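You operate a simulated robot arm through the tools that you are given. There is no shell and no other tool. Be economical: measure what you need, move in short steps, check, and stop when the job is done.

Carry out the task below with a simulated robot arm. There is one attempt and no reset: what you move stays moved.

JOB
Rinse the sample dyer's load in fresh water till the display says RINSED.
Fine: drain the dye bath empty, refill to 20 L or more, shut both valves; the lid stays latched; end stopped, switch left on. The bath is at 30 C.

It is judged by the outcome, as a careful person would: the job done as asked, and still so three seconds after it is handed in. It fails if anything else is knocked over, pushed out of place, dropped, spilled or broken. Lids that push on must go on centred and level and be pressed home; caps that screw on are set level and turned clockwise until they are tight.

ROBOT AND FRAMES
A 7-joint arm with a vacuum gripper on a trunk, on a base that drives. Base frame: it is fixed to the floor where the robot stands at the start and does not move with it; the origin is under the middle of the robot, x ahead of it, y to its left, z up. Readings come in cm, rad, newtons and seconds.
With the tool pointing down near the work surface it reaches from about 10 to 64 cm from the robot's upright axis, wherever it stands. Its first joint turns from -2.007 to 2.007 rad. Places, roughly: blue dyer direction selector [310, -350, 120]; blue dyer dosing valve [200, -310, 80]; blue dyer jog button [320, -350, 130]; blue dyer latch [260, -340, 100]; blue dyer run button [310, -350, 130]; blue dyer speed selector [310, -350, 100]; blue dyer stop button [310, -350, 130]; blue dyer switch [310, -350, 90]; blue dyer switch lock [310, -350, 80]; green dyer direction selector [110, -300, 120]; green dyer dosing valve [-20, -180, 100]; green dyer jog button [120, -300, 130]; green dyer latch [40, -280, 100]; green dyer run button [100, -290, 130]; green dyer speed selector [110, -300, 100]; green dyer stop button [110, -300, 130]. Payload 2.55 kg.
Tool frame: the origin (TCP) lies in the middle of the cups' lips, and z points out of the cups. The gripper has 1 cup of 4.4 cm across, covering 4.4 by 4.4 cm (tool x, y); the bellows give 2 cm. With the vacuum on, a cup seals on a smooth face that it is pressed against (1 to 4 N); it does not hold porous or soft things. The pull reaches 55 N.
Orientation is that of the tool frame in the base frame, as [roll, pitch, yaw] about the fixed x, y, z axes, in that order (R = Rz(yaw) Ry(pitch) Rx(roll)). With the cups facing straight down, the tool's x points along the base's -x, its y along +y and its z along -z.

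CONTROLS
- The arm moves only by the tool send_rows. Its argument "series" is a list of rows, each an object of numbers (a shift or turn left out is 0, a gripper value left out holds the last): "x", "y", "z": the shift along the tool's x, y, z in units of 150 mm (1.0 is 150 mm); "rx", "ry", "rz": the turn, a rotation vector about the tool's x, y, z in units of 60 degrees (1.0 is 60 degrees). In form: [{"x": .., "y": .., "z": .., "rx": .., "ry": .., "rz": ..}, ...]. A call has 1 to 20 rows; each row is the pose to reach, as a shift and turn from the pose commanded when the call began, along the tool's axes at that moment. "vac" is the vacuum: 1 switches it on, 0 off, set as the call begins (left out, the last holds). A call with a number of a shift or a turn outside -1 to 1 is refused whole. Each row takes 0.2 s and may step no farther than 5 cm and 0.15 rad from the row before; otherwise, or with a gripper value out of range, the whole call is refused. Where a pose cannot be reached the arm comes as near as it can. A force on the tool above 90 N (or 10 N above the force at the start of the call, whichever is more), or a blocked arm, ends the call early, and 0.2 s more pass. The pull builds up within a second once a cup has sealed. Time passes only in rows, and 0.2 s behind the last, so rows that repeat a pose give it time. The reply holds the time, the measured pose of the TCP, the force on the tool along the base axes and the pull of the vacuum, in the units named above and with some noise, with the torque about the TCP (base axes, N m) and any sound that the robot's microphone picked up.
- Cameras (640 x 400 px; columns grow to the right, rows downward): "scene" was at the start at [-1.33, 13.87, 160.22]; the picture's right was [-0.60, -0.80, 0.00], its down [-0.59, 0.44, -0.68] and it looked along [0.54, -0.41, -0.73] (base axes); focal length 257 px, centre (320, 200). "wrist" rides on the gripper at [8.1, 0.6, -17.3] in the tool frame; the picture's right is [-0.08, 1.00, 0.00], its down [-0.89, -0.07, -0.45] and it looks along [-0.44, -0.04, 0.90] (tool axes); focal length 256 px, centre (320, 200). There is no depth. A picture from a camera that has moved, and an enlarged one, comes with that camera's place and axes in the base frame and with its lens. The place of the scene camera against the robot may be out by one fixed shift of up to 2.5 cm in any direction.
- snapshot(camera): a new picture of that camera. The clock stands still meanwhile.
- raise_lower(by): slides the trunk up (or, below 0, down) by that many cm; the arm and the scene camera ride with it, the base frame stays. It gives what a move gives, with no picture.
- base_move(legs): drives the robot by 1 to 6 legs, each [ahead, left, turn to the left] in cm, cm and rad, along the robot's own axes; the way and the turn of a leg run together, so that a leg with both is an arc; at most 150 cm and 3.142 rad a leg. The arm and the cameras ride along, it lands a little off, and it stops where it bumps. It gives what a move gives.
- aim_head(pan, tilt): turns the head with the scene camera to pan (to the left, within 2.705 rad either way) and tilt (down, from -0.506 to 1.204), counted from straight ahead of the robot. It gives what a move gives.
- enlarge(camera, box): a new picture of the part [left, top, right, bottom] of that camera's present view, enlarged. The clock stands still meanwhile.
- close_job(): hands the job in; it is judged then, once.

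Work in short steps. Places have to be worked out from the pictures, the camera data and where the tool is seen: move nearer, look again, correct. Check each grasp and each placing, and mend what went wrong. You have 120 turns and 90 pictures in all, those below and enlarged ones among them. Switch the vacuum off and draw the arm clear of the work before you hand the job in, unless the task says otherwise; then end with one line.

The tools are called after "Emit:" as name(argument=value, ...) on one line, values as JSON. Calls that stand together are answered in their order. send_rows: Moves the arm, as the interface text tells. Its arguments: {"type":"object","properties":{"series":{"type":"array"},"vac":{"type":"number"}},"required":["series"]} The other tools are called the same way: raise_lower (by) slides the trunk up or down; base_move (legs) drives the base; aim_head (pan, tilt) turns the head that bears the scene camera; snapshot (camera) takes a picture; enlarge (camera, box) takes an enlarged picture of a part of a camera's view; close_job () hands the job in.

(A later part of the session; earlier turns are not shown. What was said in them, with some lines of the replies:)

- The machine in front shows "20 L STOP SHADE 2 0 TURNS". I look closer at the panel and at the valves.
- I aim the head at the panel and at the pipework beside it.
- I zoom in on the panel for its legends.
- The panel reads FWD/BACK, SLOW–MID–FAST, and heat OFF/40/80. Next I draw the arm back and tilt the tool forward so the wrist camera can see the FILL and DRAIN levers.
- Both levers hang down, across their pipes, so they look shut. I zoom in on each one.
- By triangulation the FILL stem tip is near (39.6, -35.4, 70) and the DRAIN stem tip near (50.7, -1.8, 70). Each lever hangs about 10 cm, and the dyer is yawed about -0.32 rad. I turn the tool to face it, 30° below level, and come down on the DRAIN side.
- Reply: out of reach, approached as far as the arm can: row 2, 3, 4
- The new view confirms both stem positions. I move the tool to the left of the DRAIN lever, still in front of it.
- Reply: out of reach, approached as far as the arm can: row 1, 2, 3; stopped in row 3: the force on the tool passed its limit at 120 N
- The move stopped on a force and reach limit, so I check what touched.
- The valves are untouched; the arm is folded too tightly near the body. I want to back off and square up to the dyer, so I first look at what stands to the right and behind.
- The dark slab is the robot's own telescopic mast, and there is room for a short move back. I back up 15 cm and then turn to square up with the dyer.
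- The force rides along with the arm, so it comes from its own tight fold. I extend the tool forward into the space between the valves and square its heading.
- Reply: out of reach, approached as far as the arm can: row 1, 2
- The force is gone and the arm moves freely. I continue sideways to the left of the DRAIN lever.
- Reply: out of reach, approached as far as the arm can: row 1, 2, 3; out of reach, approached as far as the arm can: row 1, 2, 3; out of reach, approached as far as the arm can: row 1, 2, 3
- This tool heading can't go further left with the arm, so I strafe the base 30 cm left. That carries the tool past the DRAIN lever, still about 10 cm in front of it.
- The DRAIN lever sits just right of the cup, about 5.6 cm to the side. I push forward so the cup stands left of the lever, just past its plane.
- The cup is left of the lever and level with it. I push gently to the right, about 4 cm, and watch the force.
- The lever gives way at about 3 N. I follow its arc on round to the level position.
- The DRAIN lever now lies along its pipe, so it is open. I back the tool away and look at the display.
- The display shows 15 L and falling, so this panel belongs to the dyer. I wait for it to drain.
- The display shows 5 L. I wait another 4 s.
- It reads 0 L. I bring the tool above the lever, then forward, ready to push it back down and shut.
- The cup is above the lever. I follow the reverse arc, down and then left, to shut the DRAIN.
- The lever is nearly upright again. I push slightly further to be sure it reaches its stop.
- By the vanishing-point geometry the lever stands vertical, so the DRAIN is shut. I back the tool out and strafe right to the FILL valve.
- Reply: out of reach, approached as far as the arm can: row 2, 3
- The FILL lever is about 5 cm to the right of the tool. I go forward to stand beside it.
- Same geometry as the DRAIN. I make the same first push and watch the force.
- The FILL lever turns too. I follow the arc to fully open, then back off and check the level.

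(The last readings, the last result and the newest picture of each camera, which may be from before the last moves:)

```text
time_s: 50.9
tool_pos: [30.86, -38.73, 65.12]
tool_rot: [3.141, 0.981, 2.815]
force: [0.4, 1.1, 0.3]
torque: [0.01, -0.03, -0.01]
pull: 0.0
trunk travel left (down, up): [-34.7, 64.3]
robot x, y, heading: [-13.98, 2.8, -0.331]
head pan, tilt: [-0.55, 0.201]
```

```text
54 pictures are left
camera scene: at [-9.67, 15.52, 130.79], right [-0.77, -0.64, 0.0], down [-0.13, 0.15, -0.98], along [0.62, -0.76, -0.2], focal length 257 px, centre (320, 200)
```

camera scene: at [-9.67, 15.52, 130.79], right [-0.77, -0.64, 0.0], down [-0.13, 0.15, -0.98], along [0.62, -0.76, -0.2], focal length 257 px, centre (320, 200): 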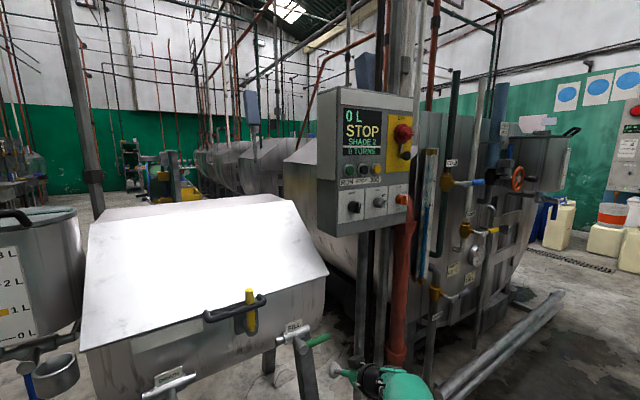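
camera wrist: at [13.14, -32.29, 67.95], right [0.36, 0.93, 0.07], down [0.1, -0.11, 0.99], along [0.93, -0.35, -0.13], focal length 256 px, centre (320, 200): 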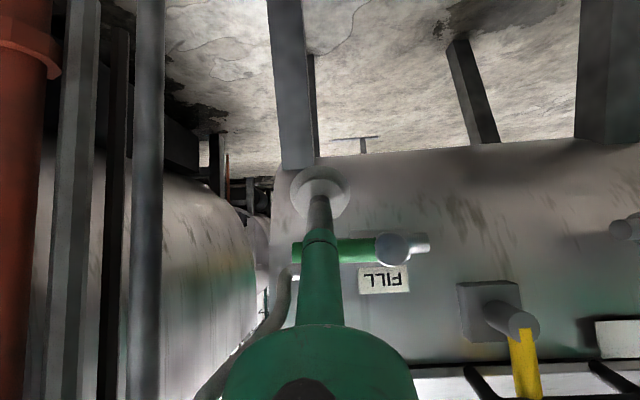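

FILL lies along its pipe. I move the tool above the lever now, ready to shut it, and check the level.

Emit:
send_rows(series=[{"x": -0.17, "z": -0.113}, {"x": -0.34, "z": -0.227}, {"x": -0.51, "z": -0.34}, {"x": -0.627, "z": -0.165}, {"x": -0.744, "z": 0.01}, {"x": -0.861, "z": 0.186}])

Emit:
enlarge(camera="scene", box=[310, 80, 430, 230])

Emit:
snapshot(camera="wrist")

```text
time_s: 52.2
tool_pos: [40.06, -41.91, 74.0]
tool_rot: [3.139, 0.981, 2.812]
force: [0.1, 0.6, 0.5]
torque: [0.0, -0.01, 0.0]
pull: 0.1
trunk travel left (down, up): [-34.7, 64.3]
robot x, y, heading: [-13.72, 3.09, -0.331]
head pan, tilt: [-0.55, 0.201]
```

```text
2.67 times, centred on (370, 155) of scene
camera zoom: at [-9.66, 15.52, 130.79], right [-0.77, -0.64, 0.0], down [-0.13, 0.15, -0.98], along [0.62, -0.76, -0.2], focal length 685 px, centre (187, 320)
```

zoom: 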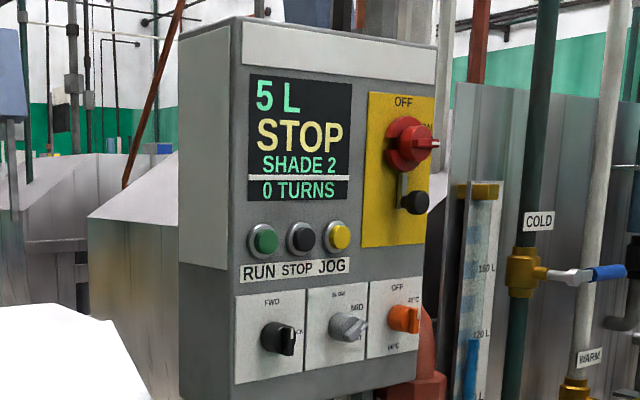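

```text
52 pictures are left
camera wrist: at [22.43, -35.36, 76.96], right [0.36, 0.93, 0.07], down [0.1, -0.11, 0.99], along [0.93, -0.35, -0.13], focal length 256 px, centre (320, 200)
```

wrist: 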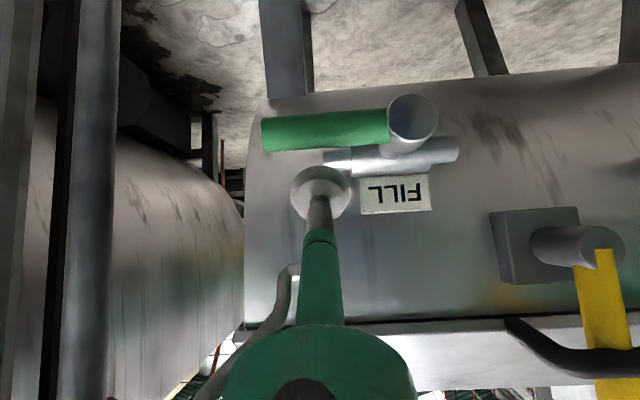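

It shows 5 L and rising. I wait another 4 s.

Emit:
send_rows(series=[{"x": 0}, {"x": 0}, {"x": 0}, {"x": 0}, {"x": 0}, {"x": 0}, {"x": 0}, {"x": 0}, {"x": 0}, {"x": 0}, {"x": 0}, {"x": 0}, {"x": 0}, {"x": 0}, {"x": 0}, {"x": 0}, {"x": 0}, {"x": 0}, {"x": 0}])

Emit:
enlarge(camera="scene", box=[310, 80, 430, 160])

```text
time_s: 56.2
tool_pos: [40.17, -41.92, 74.15]
tool_rot: [-3.141, 0.981, 2.814]
force: [-0.8, 0.1, 0.3]
torque: [-0.02, 0.04, 0.01]
pull: 0.2
trunk travel left (down, up): [-34.7, 64.3]
robot x, y, heading: [-13.74, 3.19, -0.332]
head pan, tilt: [-0.55, 0.201]
```

```text
5.00 times, centred on (370, 120) of scene
camera zoom: at [-9.67, 15.53, 130.79], right [-0.77, -0.64, 0.0], down [-0.13, 0.15, -0.98], along [0.62, -0.76, -0.2], focal length 1284 px, centre (70, 600)
```

zoom: 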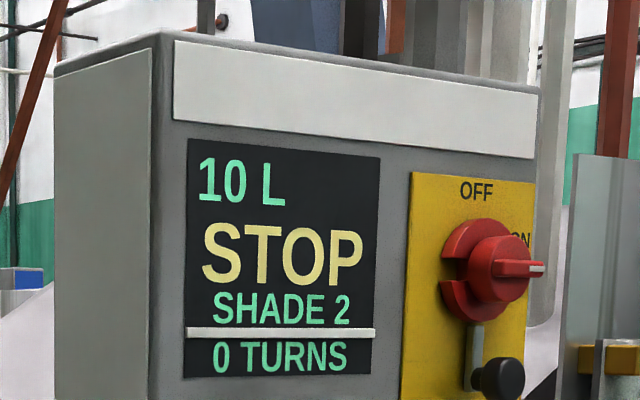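

It shows 10 L, and the display steps by 5. I wait 4 s more.

Emit:
send_rows(series=[{"x": 0}, {"x": 0}, {"x": 0}, {"x": 0}, {"x": 0}, {"x": 0}, {"x": 0}, {"x": 0}, {"x": 0}, {"x": 0}, {"x": 0}, {"x": 0}, {"x": 0}, {"x": 0}, {"x": 0}, {"x": 0}, {"x": 0}, {"x": 0}, {"x": 0}])

Emit:
enlarge(camera="scene", box=[310, 80, 430, 160])

```text
time_s: 60.2
tool_pos: [40.1, -42.02, 74.13]
tool_rot: [-3.141, 0.98, 2.814]
force: [-0.2, 0.2, 0.4]
torque: [0.01, 0.02, 0.03]
pull: 0.2
trunk travel left (down, up): [-34.7, 64.3]
robot x, y, heading: [-13.97, 3.14, -0.329]
head pan, tilt: [-0.55, 0.201]
```

```text
5.00 times, centred on (370, 120) of scene
camera zoom: at [-9.67, 15.53, 130.79], right [-0.77, -0.64, 0.0], down [-0.13, 0.15, -0.98], along [0.62, -0.76, -0.2], focal length 1284 px, centre (70, 600)
```

zoom: 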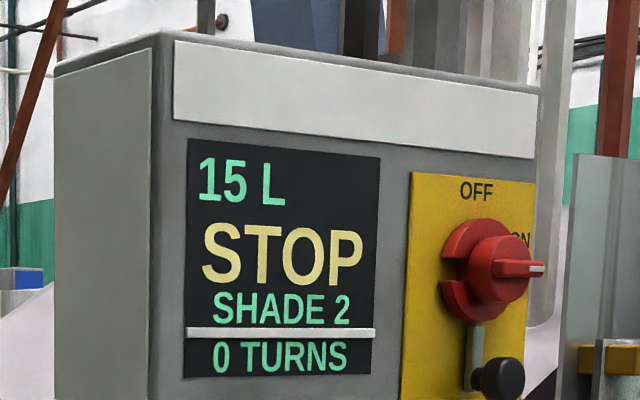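

It shows 15 L, so the rate is about 1.5 L/s. I wait 3.4 s more.

Emit:
send_rows(series=[{"x": 0}, {"x": 0}, {"x": 0}, {"x": 0}, {"x": 0}, {"x": 0}, {"x": 0}, {"x": 0}, {"x": 0}, {"x": 0}, {"x": 0}, {"x": 0}, {"x": 0}, {"x": 0}, {"x": 0}, {"x": 0}])

Emit:
enlarge(camera="scene", box=[310, 80, 430, 160])

```text
time_s: 63.6
tool_pos: [40.14, -41.82, 74.23]
tool_rot: [3.141, 0.981, 2.816]
force: [-0.9, -0.6, 0.2]
torque: [0.02, 0.01, 0.0]
pull: 0.1
trunk travel left (down, up): [-34.7, 64.3]
robot x, y, heading: [-14.04, 3.2, -0.331]
head pan, tilt: [-0.55, 0.201]
```

```text
5.00 times, centred on (370, 120) of scene
camera zoom: at [-9.67, 15.53, 130.79], right [-0.77, -0.64, 0.0], down [-0.13, 0.15, -0.98], along [0.62, -0.76, -0.2], focal length 1284 px, centre (70, 600)
```

zoom: 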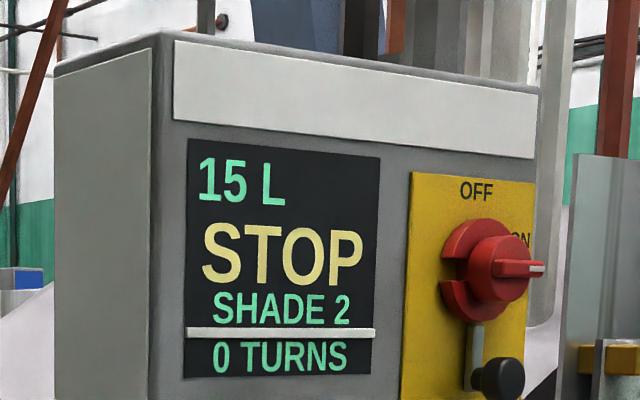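

Still 15 L, so the rate is nearer 1.2 L/s. I wait another 3 s.

Emit:
send_rows(series=[{"x": 0}, {"x": 0}, {"x": 0}, {"x": 0}, {"x": 0}, {"x": 0}, {"x": 0}, {"x": 0}, {"x": 0}, {"x": 0}, {"x": 0}, {"x": 0}, {"x": 0}, {"x": 0}])

Emit:
enlarge(camera="scene", box=[310, 80, 430, 160])

```text
time_s: 66.7
tool_pos: [39.95, -41.84, 74.13]
tool_rot: [3.141, 0.982, 2.816]
force: [0.4, -0.1, 0.3]
torque: [0.04, -0.01, 0.01]
pull: 0.2
trunk travel left (down, up): [-34.7, 64.3]
robot x, y, heading: [-14.18, 2.9, -0.327]
head pan, tilt: [-0.55, 0.201]
```

```text
5.00 times, centred on (370, 120) of scene
camera zoom: at [-9.67, 15.53, 130.79], right [-0.77, -0.64, 0.0], down [-0.13, 0.15, -0.98], along [0.62, -0.76, -0.2], focal length 1284 px, centre (70, 600)
```

zoom: 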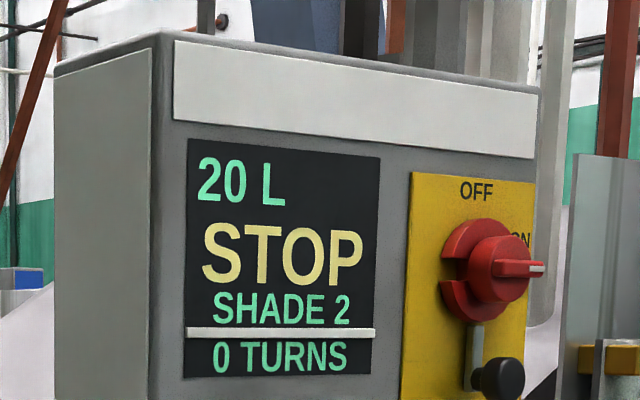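

It shows 20 L. I wait one more second for margin and then shut FILL with the reverse arc.

Emit:
send_rows(series=[{"x": 0}, {"x": 0}, {"x": 0}, {"x": 0}, {"y": 0, "x": 0.11, "z": 0.074}, {"y": -0.047, "x": 0.205, "z": 0.137}, {"y": -0.06, "x": 0.305, "z": 0.203}, {"y": -0.04, "x": 0.4, "z": 0.267}, {"y": 0.007, "x": 0.493, "z": 0.33}, {"y": 0.08, "x": 0.57, "z": 0.381}, {"y": 0.173, "x": 0.63, "z": 0.422}, {"y": 0.213, "x": 0.63, "z": 0.422}, {"y": 0.26, "x": 0.63, "z": 0.422}, {"y": 0.26, "x": 0.63, "z": 0.422}])

Emit:
snapshot(camera="wrist")

Emit:
enlarge(camera="scene", box=[310, 80, 430, 160])

```text
time_s: 69.7
tool_pos: [41.43, -38.12, 62.8]
tool_rot: [3.141, 0.982, 2.815]
force: [-0.6, -0.9, -0.5]
torque: [-0.01, 0.0, 0.01]
pull: 0.1
trunk travel left (down, up): [-34.7, 64.3]
robot x, y, heading: [-14.0, 2.82, -0.333]
head pan, tilt: [-0.55, 0.201]
```

```text
47 pictures are left
camera wrist: at [23.64, -31.69, 65.69], right [0.36, 0.93, 0.07], down [0.1, -0.11, 0.99], along [0.93, -0.35, -0.13], focal length 256 px, centre (320, 200)
```

wrist: 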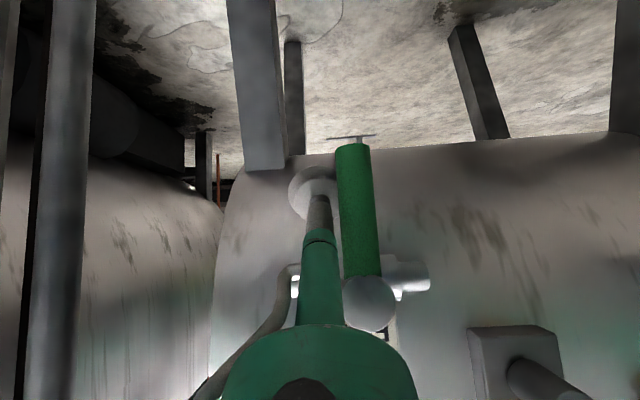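

```text
5.00 times, centred on (370, 120) of scene
camera zoom: at [-9.68, 15.52, 130.79], right [-0.77, -0.64, 0.0], down [-0.13, 0.15, -0.98], along [0.62, -0.76, -0.2], focal length 1284 px, centre (70, 600)
```

zoom: 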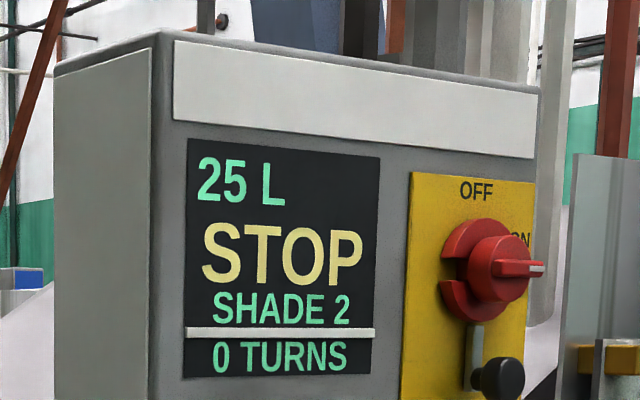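

25 L shows, so there is certainly more than 20 L. The lever is maybe 2° short of vertical, so I nudge it home.

Emit:
send_rows(series=[{"y": 0.03}, {"y": 0.06}, {"y": 0.06}])

Emit:
snapshot(camera="wrist")

```text
time_s: 70.5
tool_pos: [41.29, -37.9, 62.93]
tool_rot: [-3.138, 0.983, 2.806]
force: [-7.0, -20.6, 1.7]
torque: [0.14, -0.03, 0.3]
pull: 0.0
trunk travel left (down, up): [-34.7, 64.3]
robot x, y, heading: [-14.02, 2.79, -0.329]
head pan, tilt: [-0.55, 0.201]
```

```text
45 pictures are left
camera wrist: at [23.7, -31.2, 65.74], right [0.37, 0.93, 0.06], down [0.09, -0.11, 0.99], along [0.92, -0.36, -0.13], focal length 256 px, centre (320, 200)
```

wrist: 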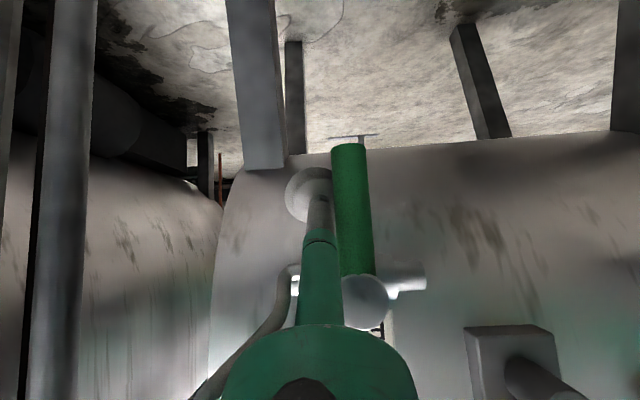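

20 N against the stop: FILL is shut. I back out and compare both levers.

Emit:
send_rows(series=[{"y": -0.15}, {"y": -0.15, "x": 0.16, "z": -0.24}, {"y": -0.15, "x": 0.32, "z": -0.48}, {"y": -0.15, "x": 0.4, "z": -0.6}])

Emit:
snapshot(camera="wrist")

Emit:
aim_head(pan=0.0, tilt=0.6)

Emit:
snapshot(camera="scene")

```text
time_s: 71.5
tool_pos: [31.98, -38.28, 61.01]
tool_rot: [3.141, 0.983, 2.816]
force: [0.4, 0.0, 0.3]
torque: [0.0, 0.01, -0.02]
pull: 0.1
out of reach, approached as far as the arm can: row 3, 4
trunk travel left (down, up): [-34.7, 64.3]
robot x, y, heading: [-14.26, 2.88, -0.331]
head pan, tilt: [-0.55, 0.201]
```

```text
44 pictures are left
camera wrist: at [14.24, -31.89, 63.77], right [0.36, 0.93, 0.07], down [0.1, -0.11, 0.99], along [0.93, -0.35, -0.13], focal length 256 px, centre (320, 200)
```

wrist: 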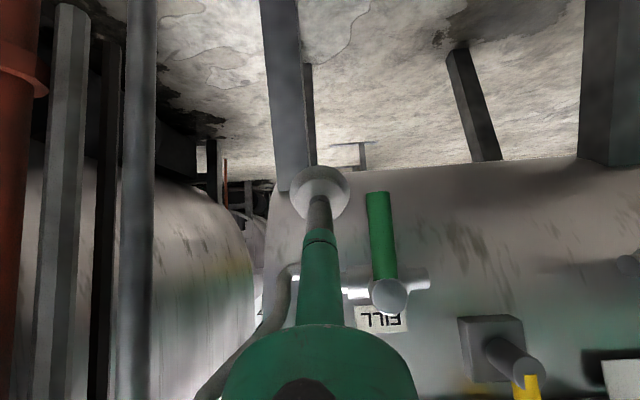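

```text
time_s: 72.4
tool_pos: [31.96, -38.44, 60.86]
tool_rot: [3.141, 0.981, 2.816]
force: [0.2, -0.5, 0.1]
torque: [-0.02, 0.02, 0.0]
pull: 0.1
trunk travel left (down, up): [-34.7, 64.3]
robot x, y, heading: [-13.94, 3.38, -0.331]
head pan, tilt: [0.0, 0.6]
```

```text
43 pictures are left
camera scene: at [-7.25, 19.84, 127.12], right [-0.33, -0.95, 0.0], down [-0.53, 0.18, -0.83], along [0.78, -0.27, -0.56], focal length 257 px, centre (320, 200)
```

scene: 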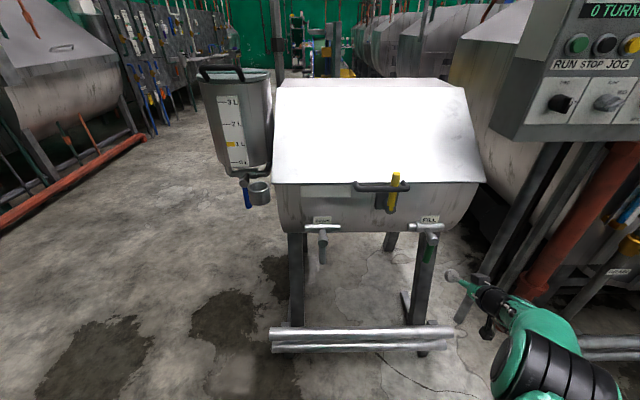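

I zoom in on both levers from the head camera to check that DRAIN is fully shut.

Emit:
enlarge(camera="scene", box=[290, 205, 450, 275])

```text
4.00 times, centred on (370, 240) of scene
camera zoom: at [-7.25, 19.84, 127.12], right [-0.33, -0.95, 0.0], down [-0.53, 0.18, -0.83], along [0.78, -0.27, -0.56], focal length 1027 px, centre (120, 40)
```

zoom: 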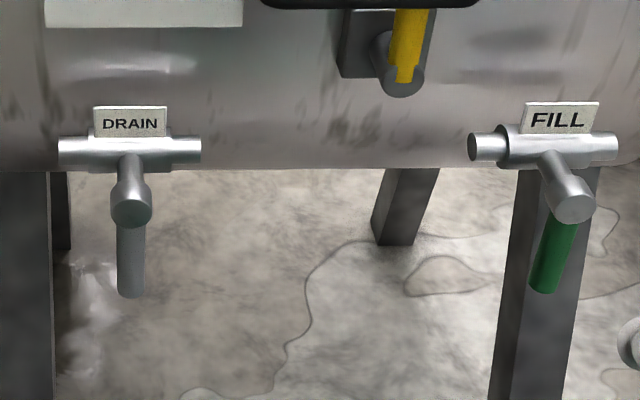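

Both levers line up with true vertical, so both valves are shut. I now strafe right and raise the trunk to reach the panel.

Emit:
base_move(legs=[[0, -25, 0]])

Emit:
raise_lower(by=50)

Emit:
snapshot(camera="wrist")

Emit:
aim_head(pan=-0.3, tilt=0.7)

Emit:
snapshot(camera="scene")

```text
time_s: 74.2
tool_pos: [23.81, -62.09, 60.86]
tool_rot: [3.141, 0.982, 2.815]
force: [0.5, -0.2, -0.3]
torque: [0.0, -0.04, -0.01]
pull: 0.2
trunk travel left (down, up): [-34.7, 64.3]
robot x, y, heading: [-22.33, -20.57, -0.327]
head pan, tilt: [0.0, 0.6]
```

```text
refused: 50 is not a number from -40 to 40
```

```text
41 pictures are left
camera wrist: at [6.13, -55.6, 63.78], right [0.36, 0.93, 0.07], down [0.1, -0.11, 0.99], along [0.93, -0.35, -0.13], focal length 256 px, centre (320, 200)
```

wrist: 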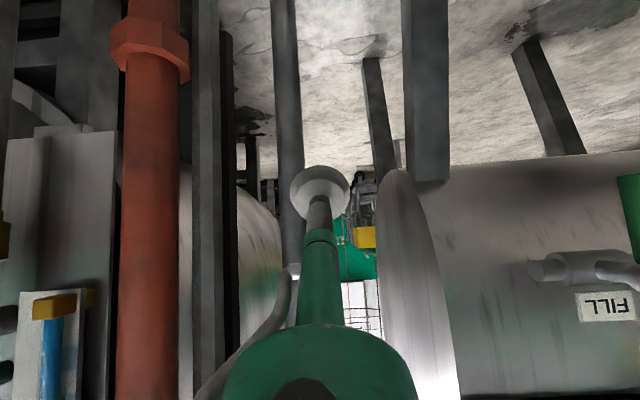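

```text
time_s: 75.0
tool_pos: [23.9, -62.2, 60.93]
tool_rot: [3.141, 0.981, 2.816]
force: [0.2, -0.3, -0.2]
torque: [0.01, 0.02, -0.02]
pull: 0.0
trunk travel left (down, up): [-34.7, 64.3]
robot x, y, heading: [-21.88, -20.73, -0.337]
head pan, tilt: [-0.3, 0.7]
```

```text
40 pictures are left
camera scene: at [-16.86, -5.98, 126.25], right [-0.59, -0.81, 0.0], down [-0.52, 0.38, -0.77], along [0.62, -0.45, -0.64], focal length 257 px, centre (320, 200)
```

scene: 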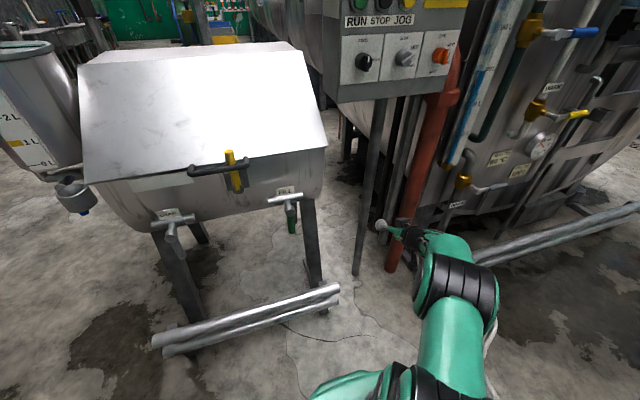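

The limit is 40 cm per call, so I raise the trunk in two steps and look.

Emit:
raise_lower(by=32)

Emit:
raise_lower(by=28)

Emit:
snapshot(camera="wrist")

Emit:
snapshot(camera="scene")

```text
time_s: 78.2
tool_pos: [23.87, -62.09, 92.96]
tool_rot: [3.14, 0.98, 2.815]
force: [-0.9, 0.4, 0.2]
torque: [0.0, -0.01, -0.02]
pull: 0.1
trunk travel left (down, up): [-66.7, 32.3]
robot x, y, heading: [-22.08, -20.79, -0.325]
head pan, tilt: [-0.3, 0.7]
```

```text
time_s: 81.0
tool_pos: [23.8, -62.05, 120.91]
tool_rot: [3.14, 0.981, 2.815]
force: [0.5, 0.3, 0.6]
torque: [-0.01, -0.01, -0.01]
pull: 0.0
trunk travel left (down, up): [-94.7, 4.3]
robot x, y, heading: [-22.08, -20.55, -0.328]
head pan, tilt: [-0.3, 0.7]
```

```text
39 pictures are left
camera wrist: at [6.13, -55.59, 123.77], right [0.36, 0.93, 0.07], down [0.1, -0.11, 0.99], along [0.93, -0.35, -0.13], focal length 256 px, centre (320, 200)
```

wrist: 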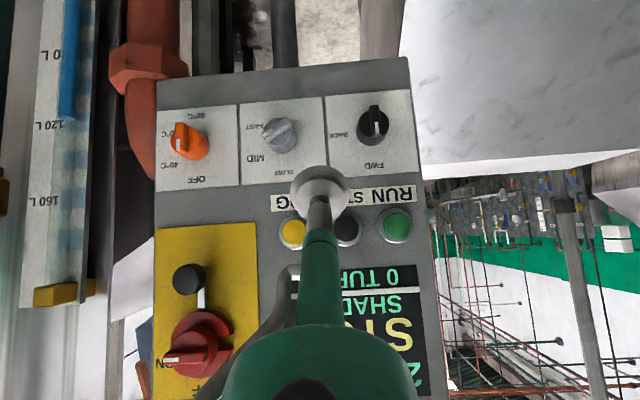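

```text
38 pictures are left
camera scene: at [-16.86, -5.98, 186.25], right [-0.59, -0.81, 0.0], down [-0.52, 0.38, -0.76], along [0.62, -0.45, -0.64], focal length 257 px, centre (320, 200)
```

scene: 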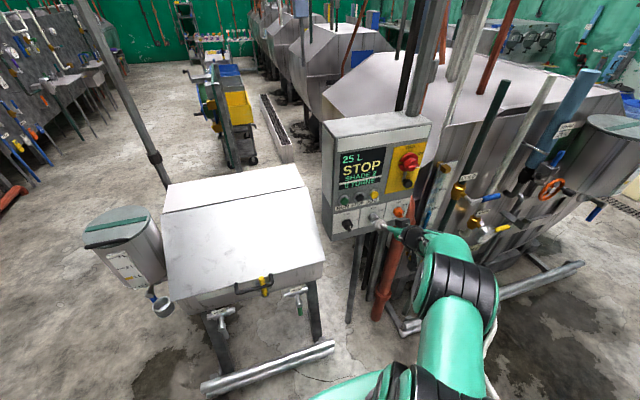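

A good view of the panel. I zoom in on the buttons and selectors.

Emit:
enlarge(camera="wrist", box=[150, 85, 430, 260])

```text
2.29 times, centred on (290, 172) of wrist
camera zoom: at [6.13, -55.59, 123.77], right [0.36, 0.93, 0.07], down [0.1, -0.11, 0.99], along [0.93, -0.35, -0.13], focal length 585 px, centre (389, 263)
```

zoom: 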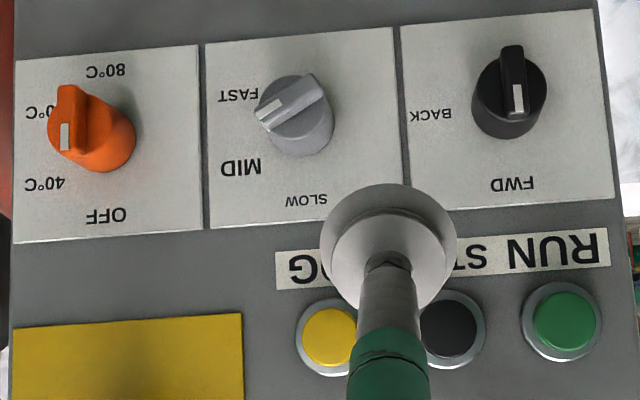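

The selectors are on FWD and MID, and I leave them as they are. RUN is about 8.6 cm left of the tool and 14 cm ahead. I approach it with the cup's top rim as a poker and look again.

Emit:
send_rows(series=[{"x": -0.094, "y": 0.144, "z": 0.117}, {"x": -0.188, "y": 0.288, "z": 0.234}, {"x": -0.282, "y": 0.432, "z": 0.351}, {"x": -0.377, "y": 0.577, "z": 0.468}])

Emit:
snapshot(camera="wrist")

```text
time_s: 82.0
tool_pos: [35.11, -56.77, 121.71]
tool_rot: [3.141, 0.981, 2.814]
force: [0.0, 0.0, -0.4]
torque: [0.0, -0.01, 0.0]
pull: 0.0
trunk travel left (down, up): [-94.7, 4.3]
robot x, y, heading: [-21.94, -20.84, -0.331]
head pan, tilt: [-0.3, 0.7]
```

```text
36 pictures are left
camera wrist: at [17.51, -50.15, 124.58], right [0.36, 0.93, 0.07], down [0.1, -0.11, 0.99], along [0.93, -0.35, -0.13], focal length 256 px, centre (320, 200)
```

wrist: 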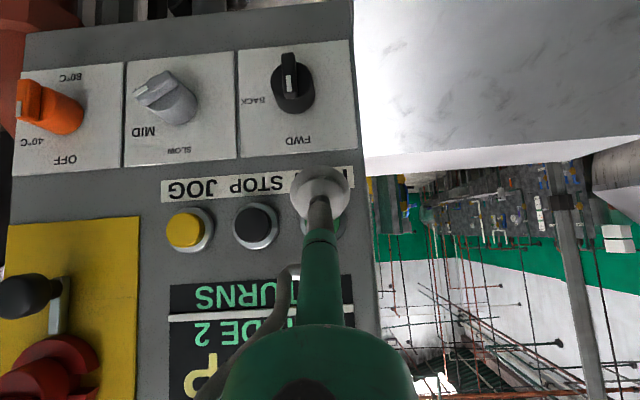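

RUN works out at about (39.6, -58.2, 123.4), so the rim should meet it in 3.5 cm. I press in small steps to 4.4 cm.

Emit:
send_rows(series=[{"x": -0.074, "z": 0.111}, {"x": -0.12, "z": 0.18}, {"x": -0.14, "z": 0.21}, {"x": -0.155, "z": 0.232}, {"x": -0.163, "z": 0.243}])

Emit:
aim_head(pan=-0.3, tilt=0.72)

Emit:
enlarge(camera="scene", box=[310, 110, 440, 240])

```text
time_s: 83.2
tool_pos: [39.05, -58.08, 121.68]
tool_rot: [3.138, 0.978, 2.813]
force: [-8.3, 2.8, -4.2]
torque: [-0.08, -0.17, 0.0]
pull: 0.1
trunk travel left (down, up): [-94.7, 4.3]
robot x, y, heading: [-22.01, -20.48, -0.328]
head pan, tilt: [-0.3, 0.7]
heard: click
```

```text
time_s: 83.8
tool_pos: [39.2, -58.18, 121.76]
tool_rot: [3.139, 0.982, 2.814]
force: [-8.5, 1.9, -2.9]
torque: [-0.09, -0.18, -0.01]
pull: 0.1
trunk travel left (down, up): [-94.7, 4.3]
robot x, y, heading: [-21.95, -20.86, -0.328]
head pan, tilt: [-0.3, 0.721]
```

```text
3.08 times, centred on (375, 175) of scene
camera zoom: at [-17.11, -5.88, 186.08], right [-0.59, -0.81, 0.0], down [-0.53, 0.39, -0.75], along [0.61, -0.44, -0.66], focal length 790 px, centre (151, 277)
```

zoom: 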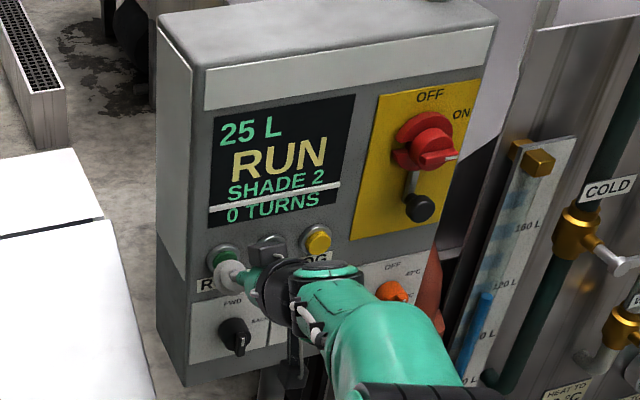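

It clicked and the display says RUN. I draw back, move in front of STOP, and wait there.

Emit:
send_rows(series=[{"x": 0.074, "z": -0.111}, {"x": 0.163, "z": -0.243}, {"x": 0.163, "z": -0.243, "y": -0.22}, {"x": 0.163, "z": -0.243, "y": -0.427}, {"x": 0.163, "z": -0.243, "y": -0.427}, {"x": 0.163, "z": -0.243, "y": -0.427}, {"x": 0.163, "z": -0.243, "y": -0.427}, {"x": 0.163, "z": -0.243, "y": -0.427}, {"x": 0.163, "z": -0.243, "y": -0.427}, {"x": 0.163, "z": -0.243, "y": -0.427}, {"x": 0.163, "z": -0.243, "y": -0.427}, {"x": 0.163, "z": -0.243, "y": -0.427}, {"x": 0.163, "z": -0.243, "y": -0.427}, {"x": 0.163, "z": -0.243, "y": -0.427}])

Emit:
enlarge(camera="scene", box=[310, 110, 440, 240])

Emit:
snapshot(camera="wrist")

```text
time_s: 86.8
tool_pos: [32.98, -62.94, 121.82]
tool_rot: [-3.141, 0.98, 2.815]
force: [-0.4, -0.4, -0.3]
torque: [0.03, 0.0, 0.0]
pull: 0.1
trunk travel left (down, up): [-94.7, 4.3]
robot x, y, heading: [-21.74, -20.38, -0.324]
head pan, tilt: [-0.3, 0.721]
```

```text
3.08 times, centred on (375, 175) of scene
camera zoom: at [-16.92, -5.93, 186.07], right [-0.59, -0.81, 0.0], down [-0.53, 0.39, -0.75], along [0.61, -0.44, -0.66], focal length 790 px, centre (151, 277)
```

zoom: 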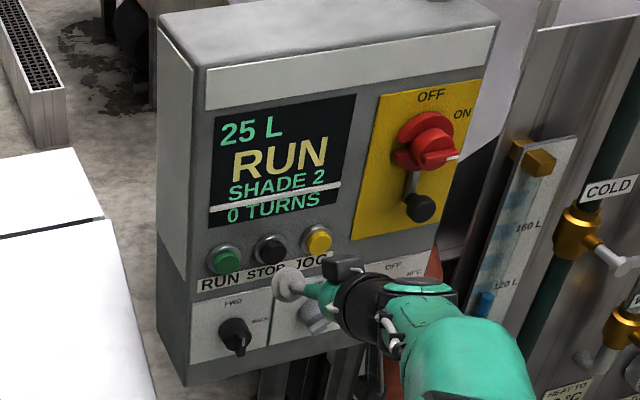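

```text
33 pictures are left
camera wrist: at [15.24, -56.38, 124.69], right [0.36, 0.93, 0.07], down [0.1, -0.11, 0.99], along [0.93, -0.35, -0.13], focal length 256 px, centre (320, 200)
```

wrist: 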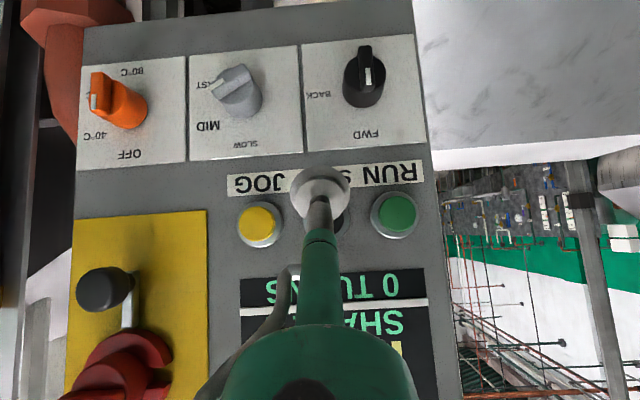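

It is running with 0 turns so far, and the tool is ready in front of STOP. I wait 8 s.

Emit:
send_rows(series=[{"x": 0}, {"x": 0}, {"x": 0}, {"x": 0}, {"x": 0}, {"x": 0}, {"x": 0}, {"x": 0}, {"x": 0}, {"x": 0}, {"x": 0}, {"x": 0}, {"x": 0}, {"x": 0}, {"x": 0}, {"x": 0}, {"x": 0}, {"x": 0}, {"x": 0}, {"x": 0}])

Emit:
send_rows(series=[{"x": 0}, {"x": 0}, {"x": 0}, {"x": 0}, {"x": 0}, {"x": 0}, {"x": 0}, {"x": 0}, {"x": 0}, {"x": 0}, {"x": 0}, {"x": 0}, {"x": 0}, {"x": 0}, {"x": 0}, {"x": 0}, {"x": 0}, {"x": 0}, {"x": 0}, {"x": 0}])

Emit:
enlarge(camera="scene", box=[310, 110, 440, 240])

```text
time_s: 91.0
tool_pos: [32.86, -62.84, 121.88]
tool_rot: [3.14, 0.982, 2.814]
force: [-0.4, 0.4, -0.3]
torque: [0.02, 0.03, -0.01]
pull: 0.0
trunk travel left (down, up): [-94.7, 4.3]
robot x, y, heading: [-22.09, -20.51, -0.329]
head pan, tilt: [-0.3, 0.721]
```

```text
time_s: 95.2
tool_pos: [32.97, -62.8, 121.73]
tool_rot: [3.139, 0.98, 2.814]
force: [-0.8, -0.1, 0.0]
torque: [0.0, 0.02, 0.01]
pull: 0.0
trunk travel left (down, up): [-94.7, 4.3]
robot x, y, heading: [-21.61, -20.49, -0.331]
head pan, tilt: [-0.3, 0.721]
```

```text
3.08 times, centred on (375, 175) of scene
camera zoom: at [-16.92, -5.93, 186.07], right [-0.59, -0.81, 0.0], down [-0.53, 0.39, -0.75], along [0.61, -0.44, -0.66], focal length 790 px, centre (151, 277)
```

zoom: 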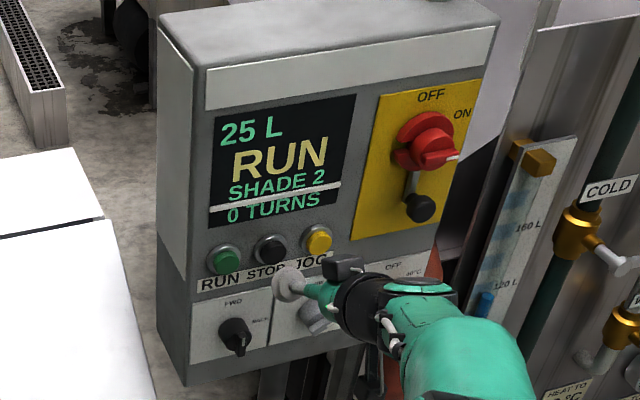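

Still RUN with 0 turns after 12 s; one turn may be slow. I wait another 16 s.

Emit:
send_rows(series=[{"x": 0}, {"x": 0}, {"x": 0}, {"x": 0}, {"x": 0}, {"x": 0}, {"x": 0}, {"x": 0}, {"x": 0}, {"x": 0}, {"x": 0}, {"x": 0}, {"x": 0}, {"x": 0}, {"x": 0}, {"x": 0}, {"x": 0}, {"x": 0}, {"x": 0}, {"x": 0}])

Emit:
send_rows(series=[{"x": 0}, {"x": 0}, {"x": 0}, {"x": 0}, {"x": 0}, {"x": 0}, {"x": 0}, {"x": 0}, {"x": 0}, {"x": 0}, {"x": 0}, {"x": 0}, {"x": 0}, {"x": 0}, {"x": 0}, {"x": 0}, {"x": 0}, {"x": 0}, {"x": 0}, {"x": 0}])

Emit:
enlarge(camera="scene", box=[310, 110, 440, 240])

Emit:
snapshot(camera="scene")

```text
time_s: 99.5
tool_pos: [32.81, -62.83, 121.79]
tool_rot: [3.138, 0.981, 2.815]
force: [0.2, 0.1, 0.4]
torque: [0.02, 0.0, 0.0]
pull: 0.1
trunk travel left (down, up): [-94.7, 4.3]
robot x, y, heading: [-22.24, -20.16, -0.325]
head pan, tilt: [-0.3, 0.721]
```

```text
time_s: 103.7
tool_pos: [32.83, -62.89, 121.88]
tool_rot: [3.14, 0.98, 2.814]
force: [0.7, 0.2, -0.2]
torque: [0.0, 0.02, 0.01]
pull: 0.1
trunk travel left (down, up): [-94.7, 4.3]
robot x, y, heading: [-22.11, -20.59, -0.334]
head pan, tilt: [-0.3, 0.721]
```

```text
3.08 times, centred on (375, 175) of scene
camera zoom: at [-16.92, -5.93, 186.07], right [-0.59, -0.81, 0.0], down [-0.53, 0.39, -0.75], along [0.61, -0.44, -0.66], focal length 790 px, centre (151, 277)
```

zoom: 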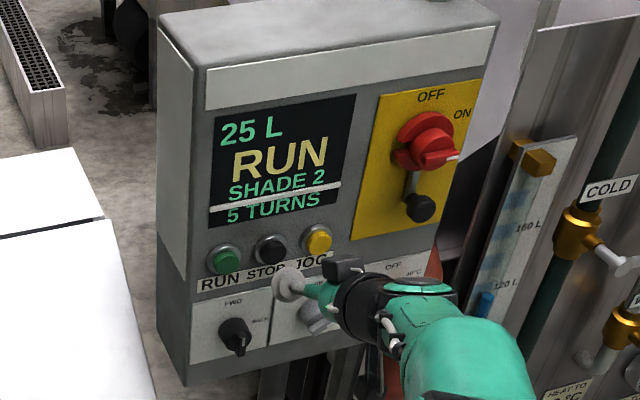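

```text
30 pictures are left
camera scene: at [-16.92, -5.93, 186.07], right [-0.59, -0.81, 0.0], down [-0.53, 0.39, -0.75], along [0.61, -0.44, -0.66], focal length 257 px, centre (320, 200)
```

scene: 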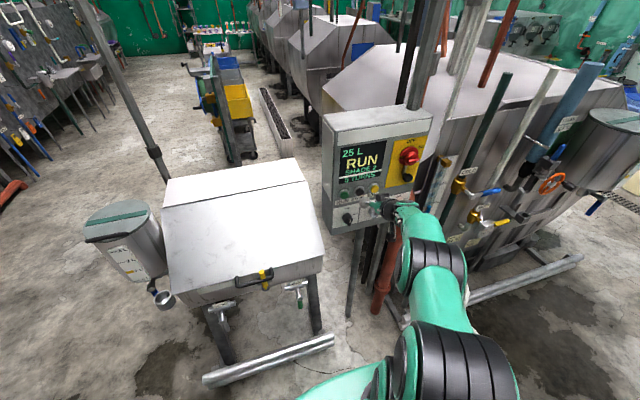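

5 TURNS now, in steps of 5. I wait 16 s more.

Emit:
send_rows(series=[{"x": 0}, {"x": 0}, {"x": 0}, {"x": 0}, {"x": 0}, {"x": 0}, {"x": 0}, {"x": 0}, {"x": 0}, {"x": 0}, {"x": 0}, {"x": 0}, {"x": 0}, {"x": 0}, {"x": 0}, {"x": 0}, {"x": 0}, {"x": 0}, {"x": 0}, {"x": 0}])

Emit:
send_rows(series=[{"x": 0}, {"x": 0}, {"x": 0}, {"x": 0}, {"x": 0}, {"x": 0}, {"x": 0}, {"x": 0}, {"x": 0}, {"x": 0}, {"x": 0}, {"x": 0}, {"x": 0}, {"x": 0}, {"x": 0}, {"x": 0}, {"x": 0}, {"x": 0}, {"x": 0}, {"x": 0}])

Emit:
send_rows(series=[{"x": 0}, {"x": 0}, {"x": 0}, {"x": 0}, {"x": 0}, {"x": 0}, {"x": 0}, {"x": 0}, {"x": 0}, {"x": 0}, {"x": 0}, {"x": 0}, {"x": 0}, {"x": 0}, {"x": 0}, {"x": 0}, {"x": 0}, {"x": 0}, {"x": 0}, {"x": 0}])

Emit:
send_rows(series=[{"x": 0}, {"x": 0}, {"x": 0}, {"x": 0}, {"x": 0}, {"x": 0}, {"x": 0}, {"x": 0}, {"x": 0}, {"x": 0}, {"x": 0}, {"x": 0}, {"x": 0}, {"x": 0}, {"x": 0}, {"x": 0}, {"x": 0}, {"x": 0}, {"x": 0}, {"x": 0}])

Emit:
enlarge(camera="scene", box=[310, 110, 440, 240])

```text
time_s: 107.8
tool_pos: [32.9, -62.95, 121.8]
tool_rot: [3.14, 0.981, 2.815]
force: [-0.1, 0.0, 1.0]
torque: [-0.01, 0.03, 0.01]
pull: 0.1
trunk travel left (down, up): [-94.7, 4.3]
robot x, y, heading: [-22.14, -20.89, -0.329]
head pan, tilt: [-0.3, 0.721]
```

```text
time_s: 112.0
tool_pos: [32.98, -62.94, 121.9]
tool_rot: [3.141, 0.983, 2.815]
force: [-0.4, 0.1, -0.2]
torque: [0.01, 0.02, 0.0]
pull: 0.1
trunk travel left (down, up): [-94.7, 4.3]
robot x, y, heading: [-21.82, -20.56, -0.329]
head pan, tilt: [-0.3, 0.721]
```

```text
time_s: 116.2
tool_pos: [33.01, -62.8, 121.83]
tool_rot: [3.139, 0.981, 2.813]
force: [0.8, -0.4, -0.4]
torque: [-0.01, 0.01, -0.02]
pull: 0.1
trunk travel left (down, up): [-94.7, 4.3]
robot x, y, heading: [-22.06, -20.56, -0.326]
head pan, tilt: [-0.3, 0.721]
```

```text
time_s: 120.5
tool_pos: [32.89, -62.92, 121.84]
tool_rot: [3.139, 0.98, 2.817]
force: [1.0, 0.9, -0.4]
torque: [0.02, -0.03, 0.02]
pull: 0.2
trunk travel left (down, up): [-94.7, 4.3]
robot x, y, heading: [-21.69, -20.69, -0.331]
head pan, tilt: [-0.3, 0.721]
```

```text
3.08 times, centred on (375, 175) of scene
camera zoom: at [-16.92, -5.93, 186.07], right [-0.59, -0.81, 0.0], down [-0.53, 0.39, -0.75], along [0.61, -0.44, -0.66], focal length 790 px, centre (151, 277)
```

zoom: 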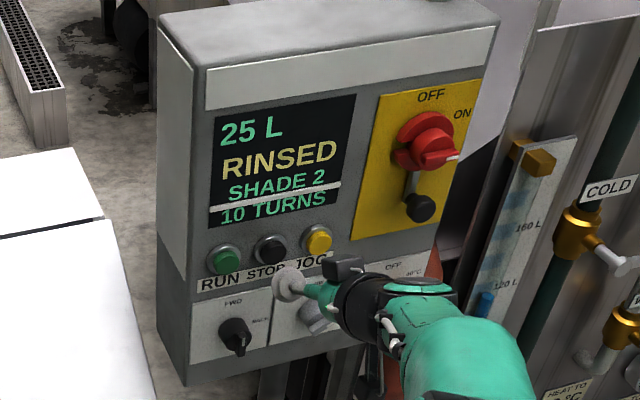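

RINSED shows. I press STOP the same way.

Emit:
send_rows(series=[{"x": -0.074, "z": 0.111}, {"x": -0.12, "z": 0.18}, {"x": -0.14, "z": 0.21}, {"x": -0.155, "z": 0.232}, {"x": -0.168, "z": 0.251}])

Emit:
enlarge(camera="scene", box=[310, 110, 440, 240])

```text
time_s: 121.7
tool_pos: [37.05, -64.12, 121.68]
tool_rot: [3.137, 0.978, 2.812]
force: [-8.4, 2.9, -3.5]
torque: [-0.05, -0.24, -0.01]
pull: 0.1
trunk travel left (down, up): [-94.7, 4.3]
robot x, y, heading: [-22.3, -20.95, -0.33]
head pan, tilt: [-0.3, 0.721]
heard: click
```

```text
3.08 times, centred on (375, 175) of scene
camera zoom: at [-17.13, -5.9, 186.07], right [-0.59, -0.81, 0.0], down [-0.53, 0.39, -0.75], along [0.61, -0.44, -0.66], focal length 790 px, centre (151, 277)
```

zoom: 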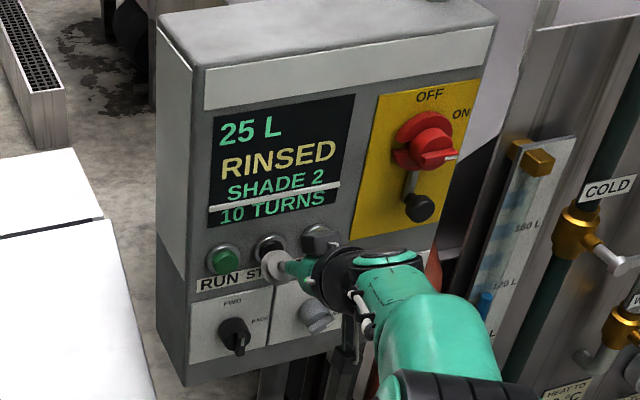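

STOP clicked and RINSED stays on. I back off well clear and wait to see that the turns no longer climb.

Emit:
send_rows(series=[{"x": 0.074, "z": -0.111}, {"x": 0.163, "z": -0.243}, {"x": 0.27, "z": -0.41}, {"x": 0.38, "z": -0.57}, {"x": 0.38, "z": -0.57}, {"x": 0.38, "z": -0.57}, {"x": 0.38, "z": -0.57}, {"x": 0.38, "z": -0.57}, {"x": 0.38, "z": -0.57}, {"x": 0.38, "z": -0.57}, {"x": 0.38, "z": -0.57}, {"x": 0.38, "z": -0.57}, {"x": 0.38, "z": -0.57}, {"x": 0.38, "z": -0.57}, {"x": 0.38, "z": -0.57}, {"x": 0.38, "z": -0.57}, {"x": 0.38, "z": -0.57}, {"x": 0.38, "z": -0.57}])

Emit:
send_rows(series=[{"x": 0}, {"x": 0}, {"x": 0}, {"x": 0}, {"x": 0}, {"x": 0}, {"x": 0}, {"x": 0}, {"x": 0}, {"x": 0}, {"x": 0}, {"x": 0}, {"x": 0}, {"x": 0}, {"x": 0}, {"x": 0}, {"x": 0}, {"x": 0}, {"x": 0}, {"x": 0}])

Emit:
send_rows(series=[{"x": 0}, {"x": 0}, {"x": 0}, {"x": 0}, {"x": 0}, {"x": 0}, {"x": 0}, {"x": 0}, {"x": 0}, {"x": 0}, {"x": 0}, {"x": 0}, {"x": 0}, {"x": 0}, {"x": 0}, {"x": 0}, {"x": 0}, {"x": 0}, {"x": 0}, {"x": 0}])

Emit:
send_rows(series=[{"x": 0}, {"x": 0}, {"x": 0}, {"x": 0}, {"x": 0}, {"x": 0}, {"x": 0}, {"x": 0}, {"x": 0}, {"x": 0}, {"x": 0}, {"x": 0}, {"x": 0}, {"x": 0}, {"x": 0}, {"x": 0}, {"x": 0}, {"x": 0}, {"x": 0}, {"x": 0}])

Emit:
send_rows(series=[{"x": 0}, {"x": 0}, {"x": 0}, {"x": 0}, {"x": 0}, {"x": 0}, {"x": 0}, {"x": 0}, {"x": 0}, {"x": 0}, {"x": 0}, {"x": 0}, {"x": 0}, {"x": 0}, {"x": 0}, {"x": 0}, {"x": 0}, {"x": 0}, {"x": 0}, {"x": 0}])

Emit:
enlarge(camera="scene", box=[310, 110, 440, 240])

Emit:
snapshot(camera="scene")

```text
time_s: 125.5
tool_pos: [27.74, -60.99, 121.74]
tool_rot: [3.139, 0.983, 2.816]
force: [-0.1, 0.5, 0.4]
torque: [0.01, 0.03, 0.0]
pull: 0.0
trunk travel left (down, up): [-94.7, 4.3]
robot x, y, heading: [-21.9, -20.74, -0.333]
head pan, tilt: [-0.3, 0.721]
```

```text
time_s: 129.7
tool_pos: [27.7, -61.01, 121.74]
tool_rot: [3.141, 0.981, 2.814]
force: [-1.3, -0.1, -0.1]
torque: [0.0, -0.01, -0.04]
pull: 0.0
trunk travel left (down, up): [-94.7, 4.3]
robot x, y, heading: [-22.23, -20.62, -0.33]
head pan, tilt: [-0.3, 0.721]
```

```text
time_s: 133.8
tool_pos: [27.81, -60.77, 121.82]
tool_rot: [3.138, 0.981, 2.815]
force: [-0.3, -0.9, 0.3]
torque: [-0.03, 0.01, 0.0]
pull: 0.1
trunk travel left (down, up): [-94.7, 4.3]
robot x, y, heading: [-22.26, -20.66, -0.329]
head pan, tilt: [-0.3, 0.721]
```

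```text
time_s: 138.1
tool_pos: [27.7, -61.02, 121.72]
tool_rot: [3.139, 0.982, 2.813]
force: [0.2, 1.0, -0.5]
torque: [-0.01, 0.0, -0.01]
pull: 0.1
trunk travel left (down, up): [-94.7, 4.3]
robot x, y, heading: [-22.22, -20.36, -0.328]
head pan, tilt: [-0.3, 0.721]
```

```text
time_s: 142.2
tool_pos: [27.82, -61.03, 121.84]
tool_rot: [3.14, 0.981, 2.815]
force: [-0.2, -0.1, -0.2]
torque: [0.0, 0.0, 0.02]
pull: 0.1
trunk travel left (down, up): [-94.7, 4.3]
robot x, y, heading: [-22.13, -20.82, -0.33]
head pan, tilt: [-0.3, 0.721]
```

```text
3.08 times, centred on (375, 175) of scene
camera zoom: at [-16.93, -5.93, 186.07], right [-0.59, -0.81, 0.0], down [-0.53, 0.39, -0.75], along [0.61, -0.44, -0.66], focal length 790 px, centre (151, 277)
```

zoom: 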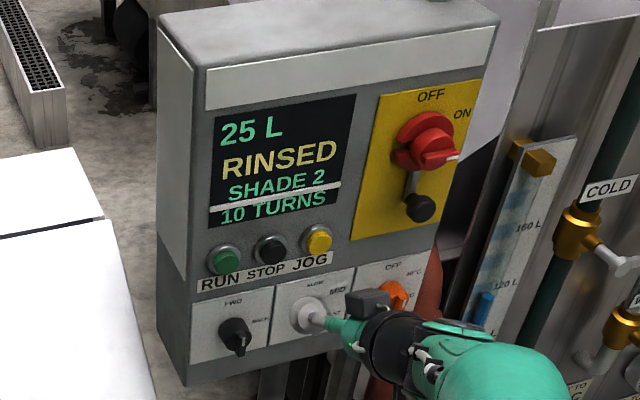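

```text
26 pictures are left
camera scene: at [-16.93, -5.93, 186.07], right [-0.59, -0.81, 0.0], down [-0.53, 0.39, -0.75], along [0.61, -0.44, -0.66], focal length 257 px, centre (320, 200)
```

scene: 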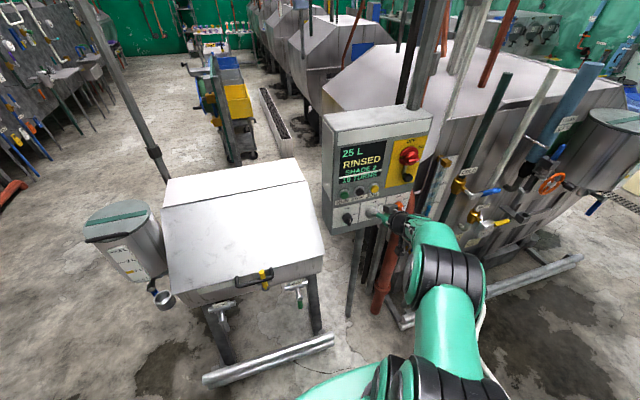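

After 20 s the display still reads 25 L, RINSED, 10 TURNS, so the drum is stopped. The switch is on, both levers hang shut, the latch hasn't moved, and the arm is clear with the vacuum off. I hand the job in.

Emit:
close_job()

```text
The job is handed in.
```

The job is handed in: the dye bath was drained to 0 L and refilled (the display reads 25 L), both valves are shut, the display says RINSED, and the machine is stopped with the lid latched and the switch left on.
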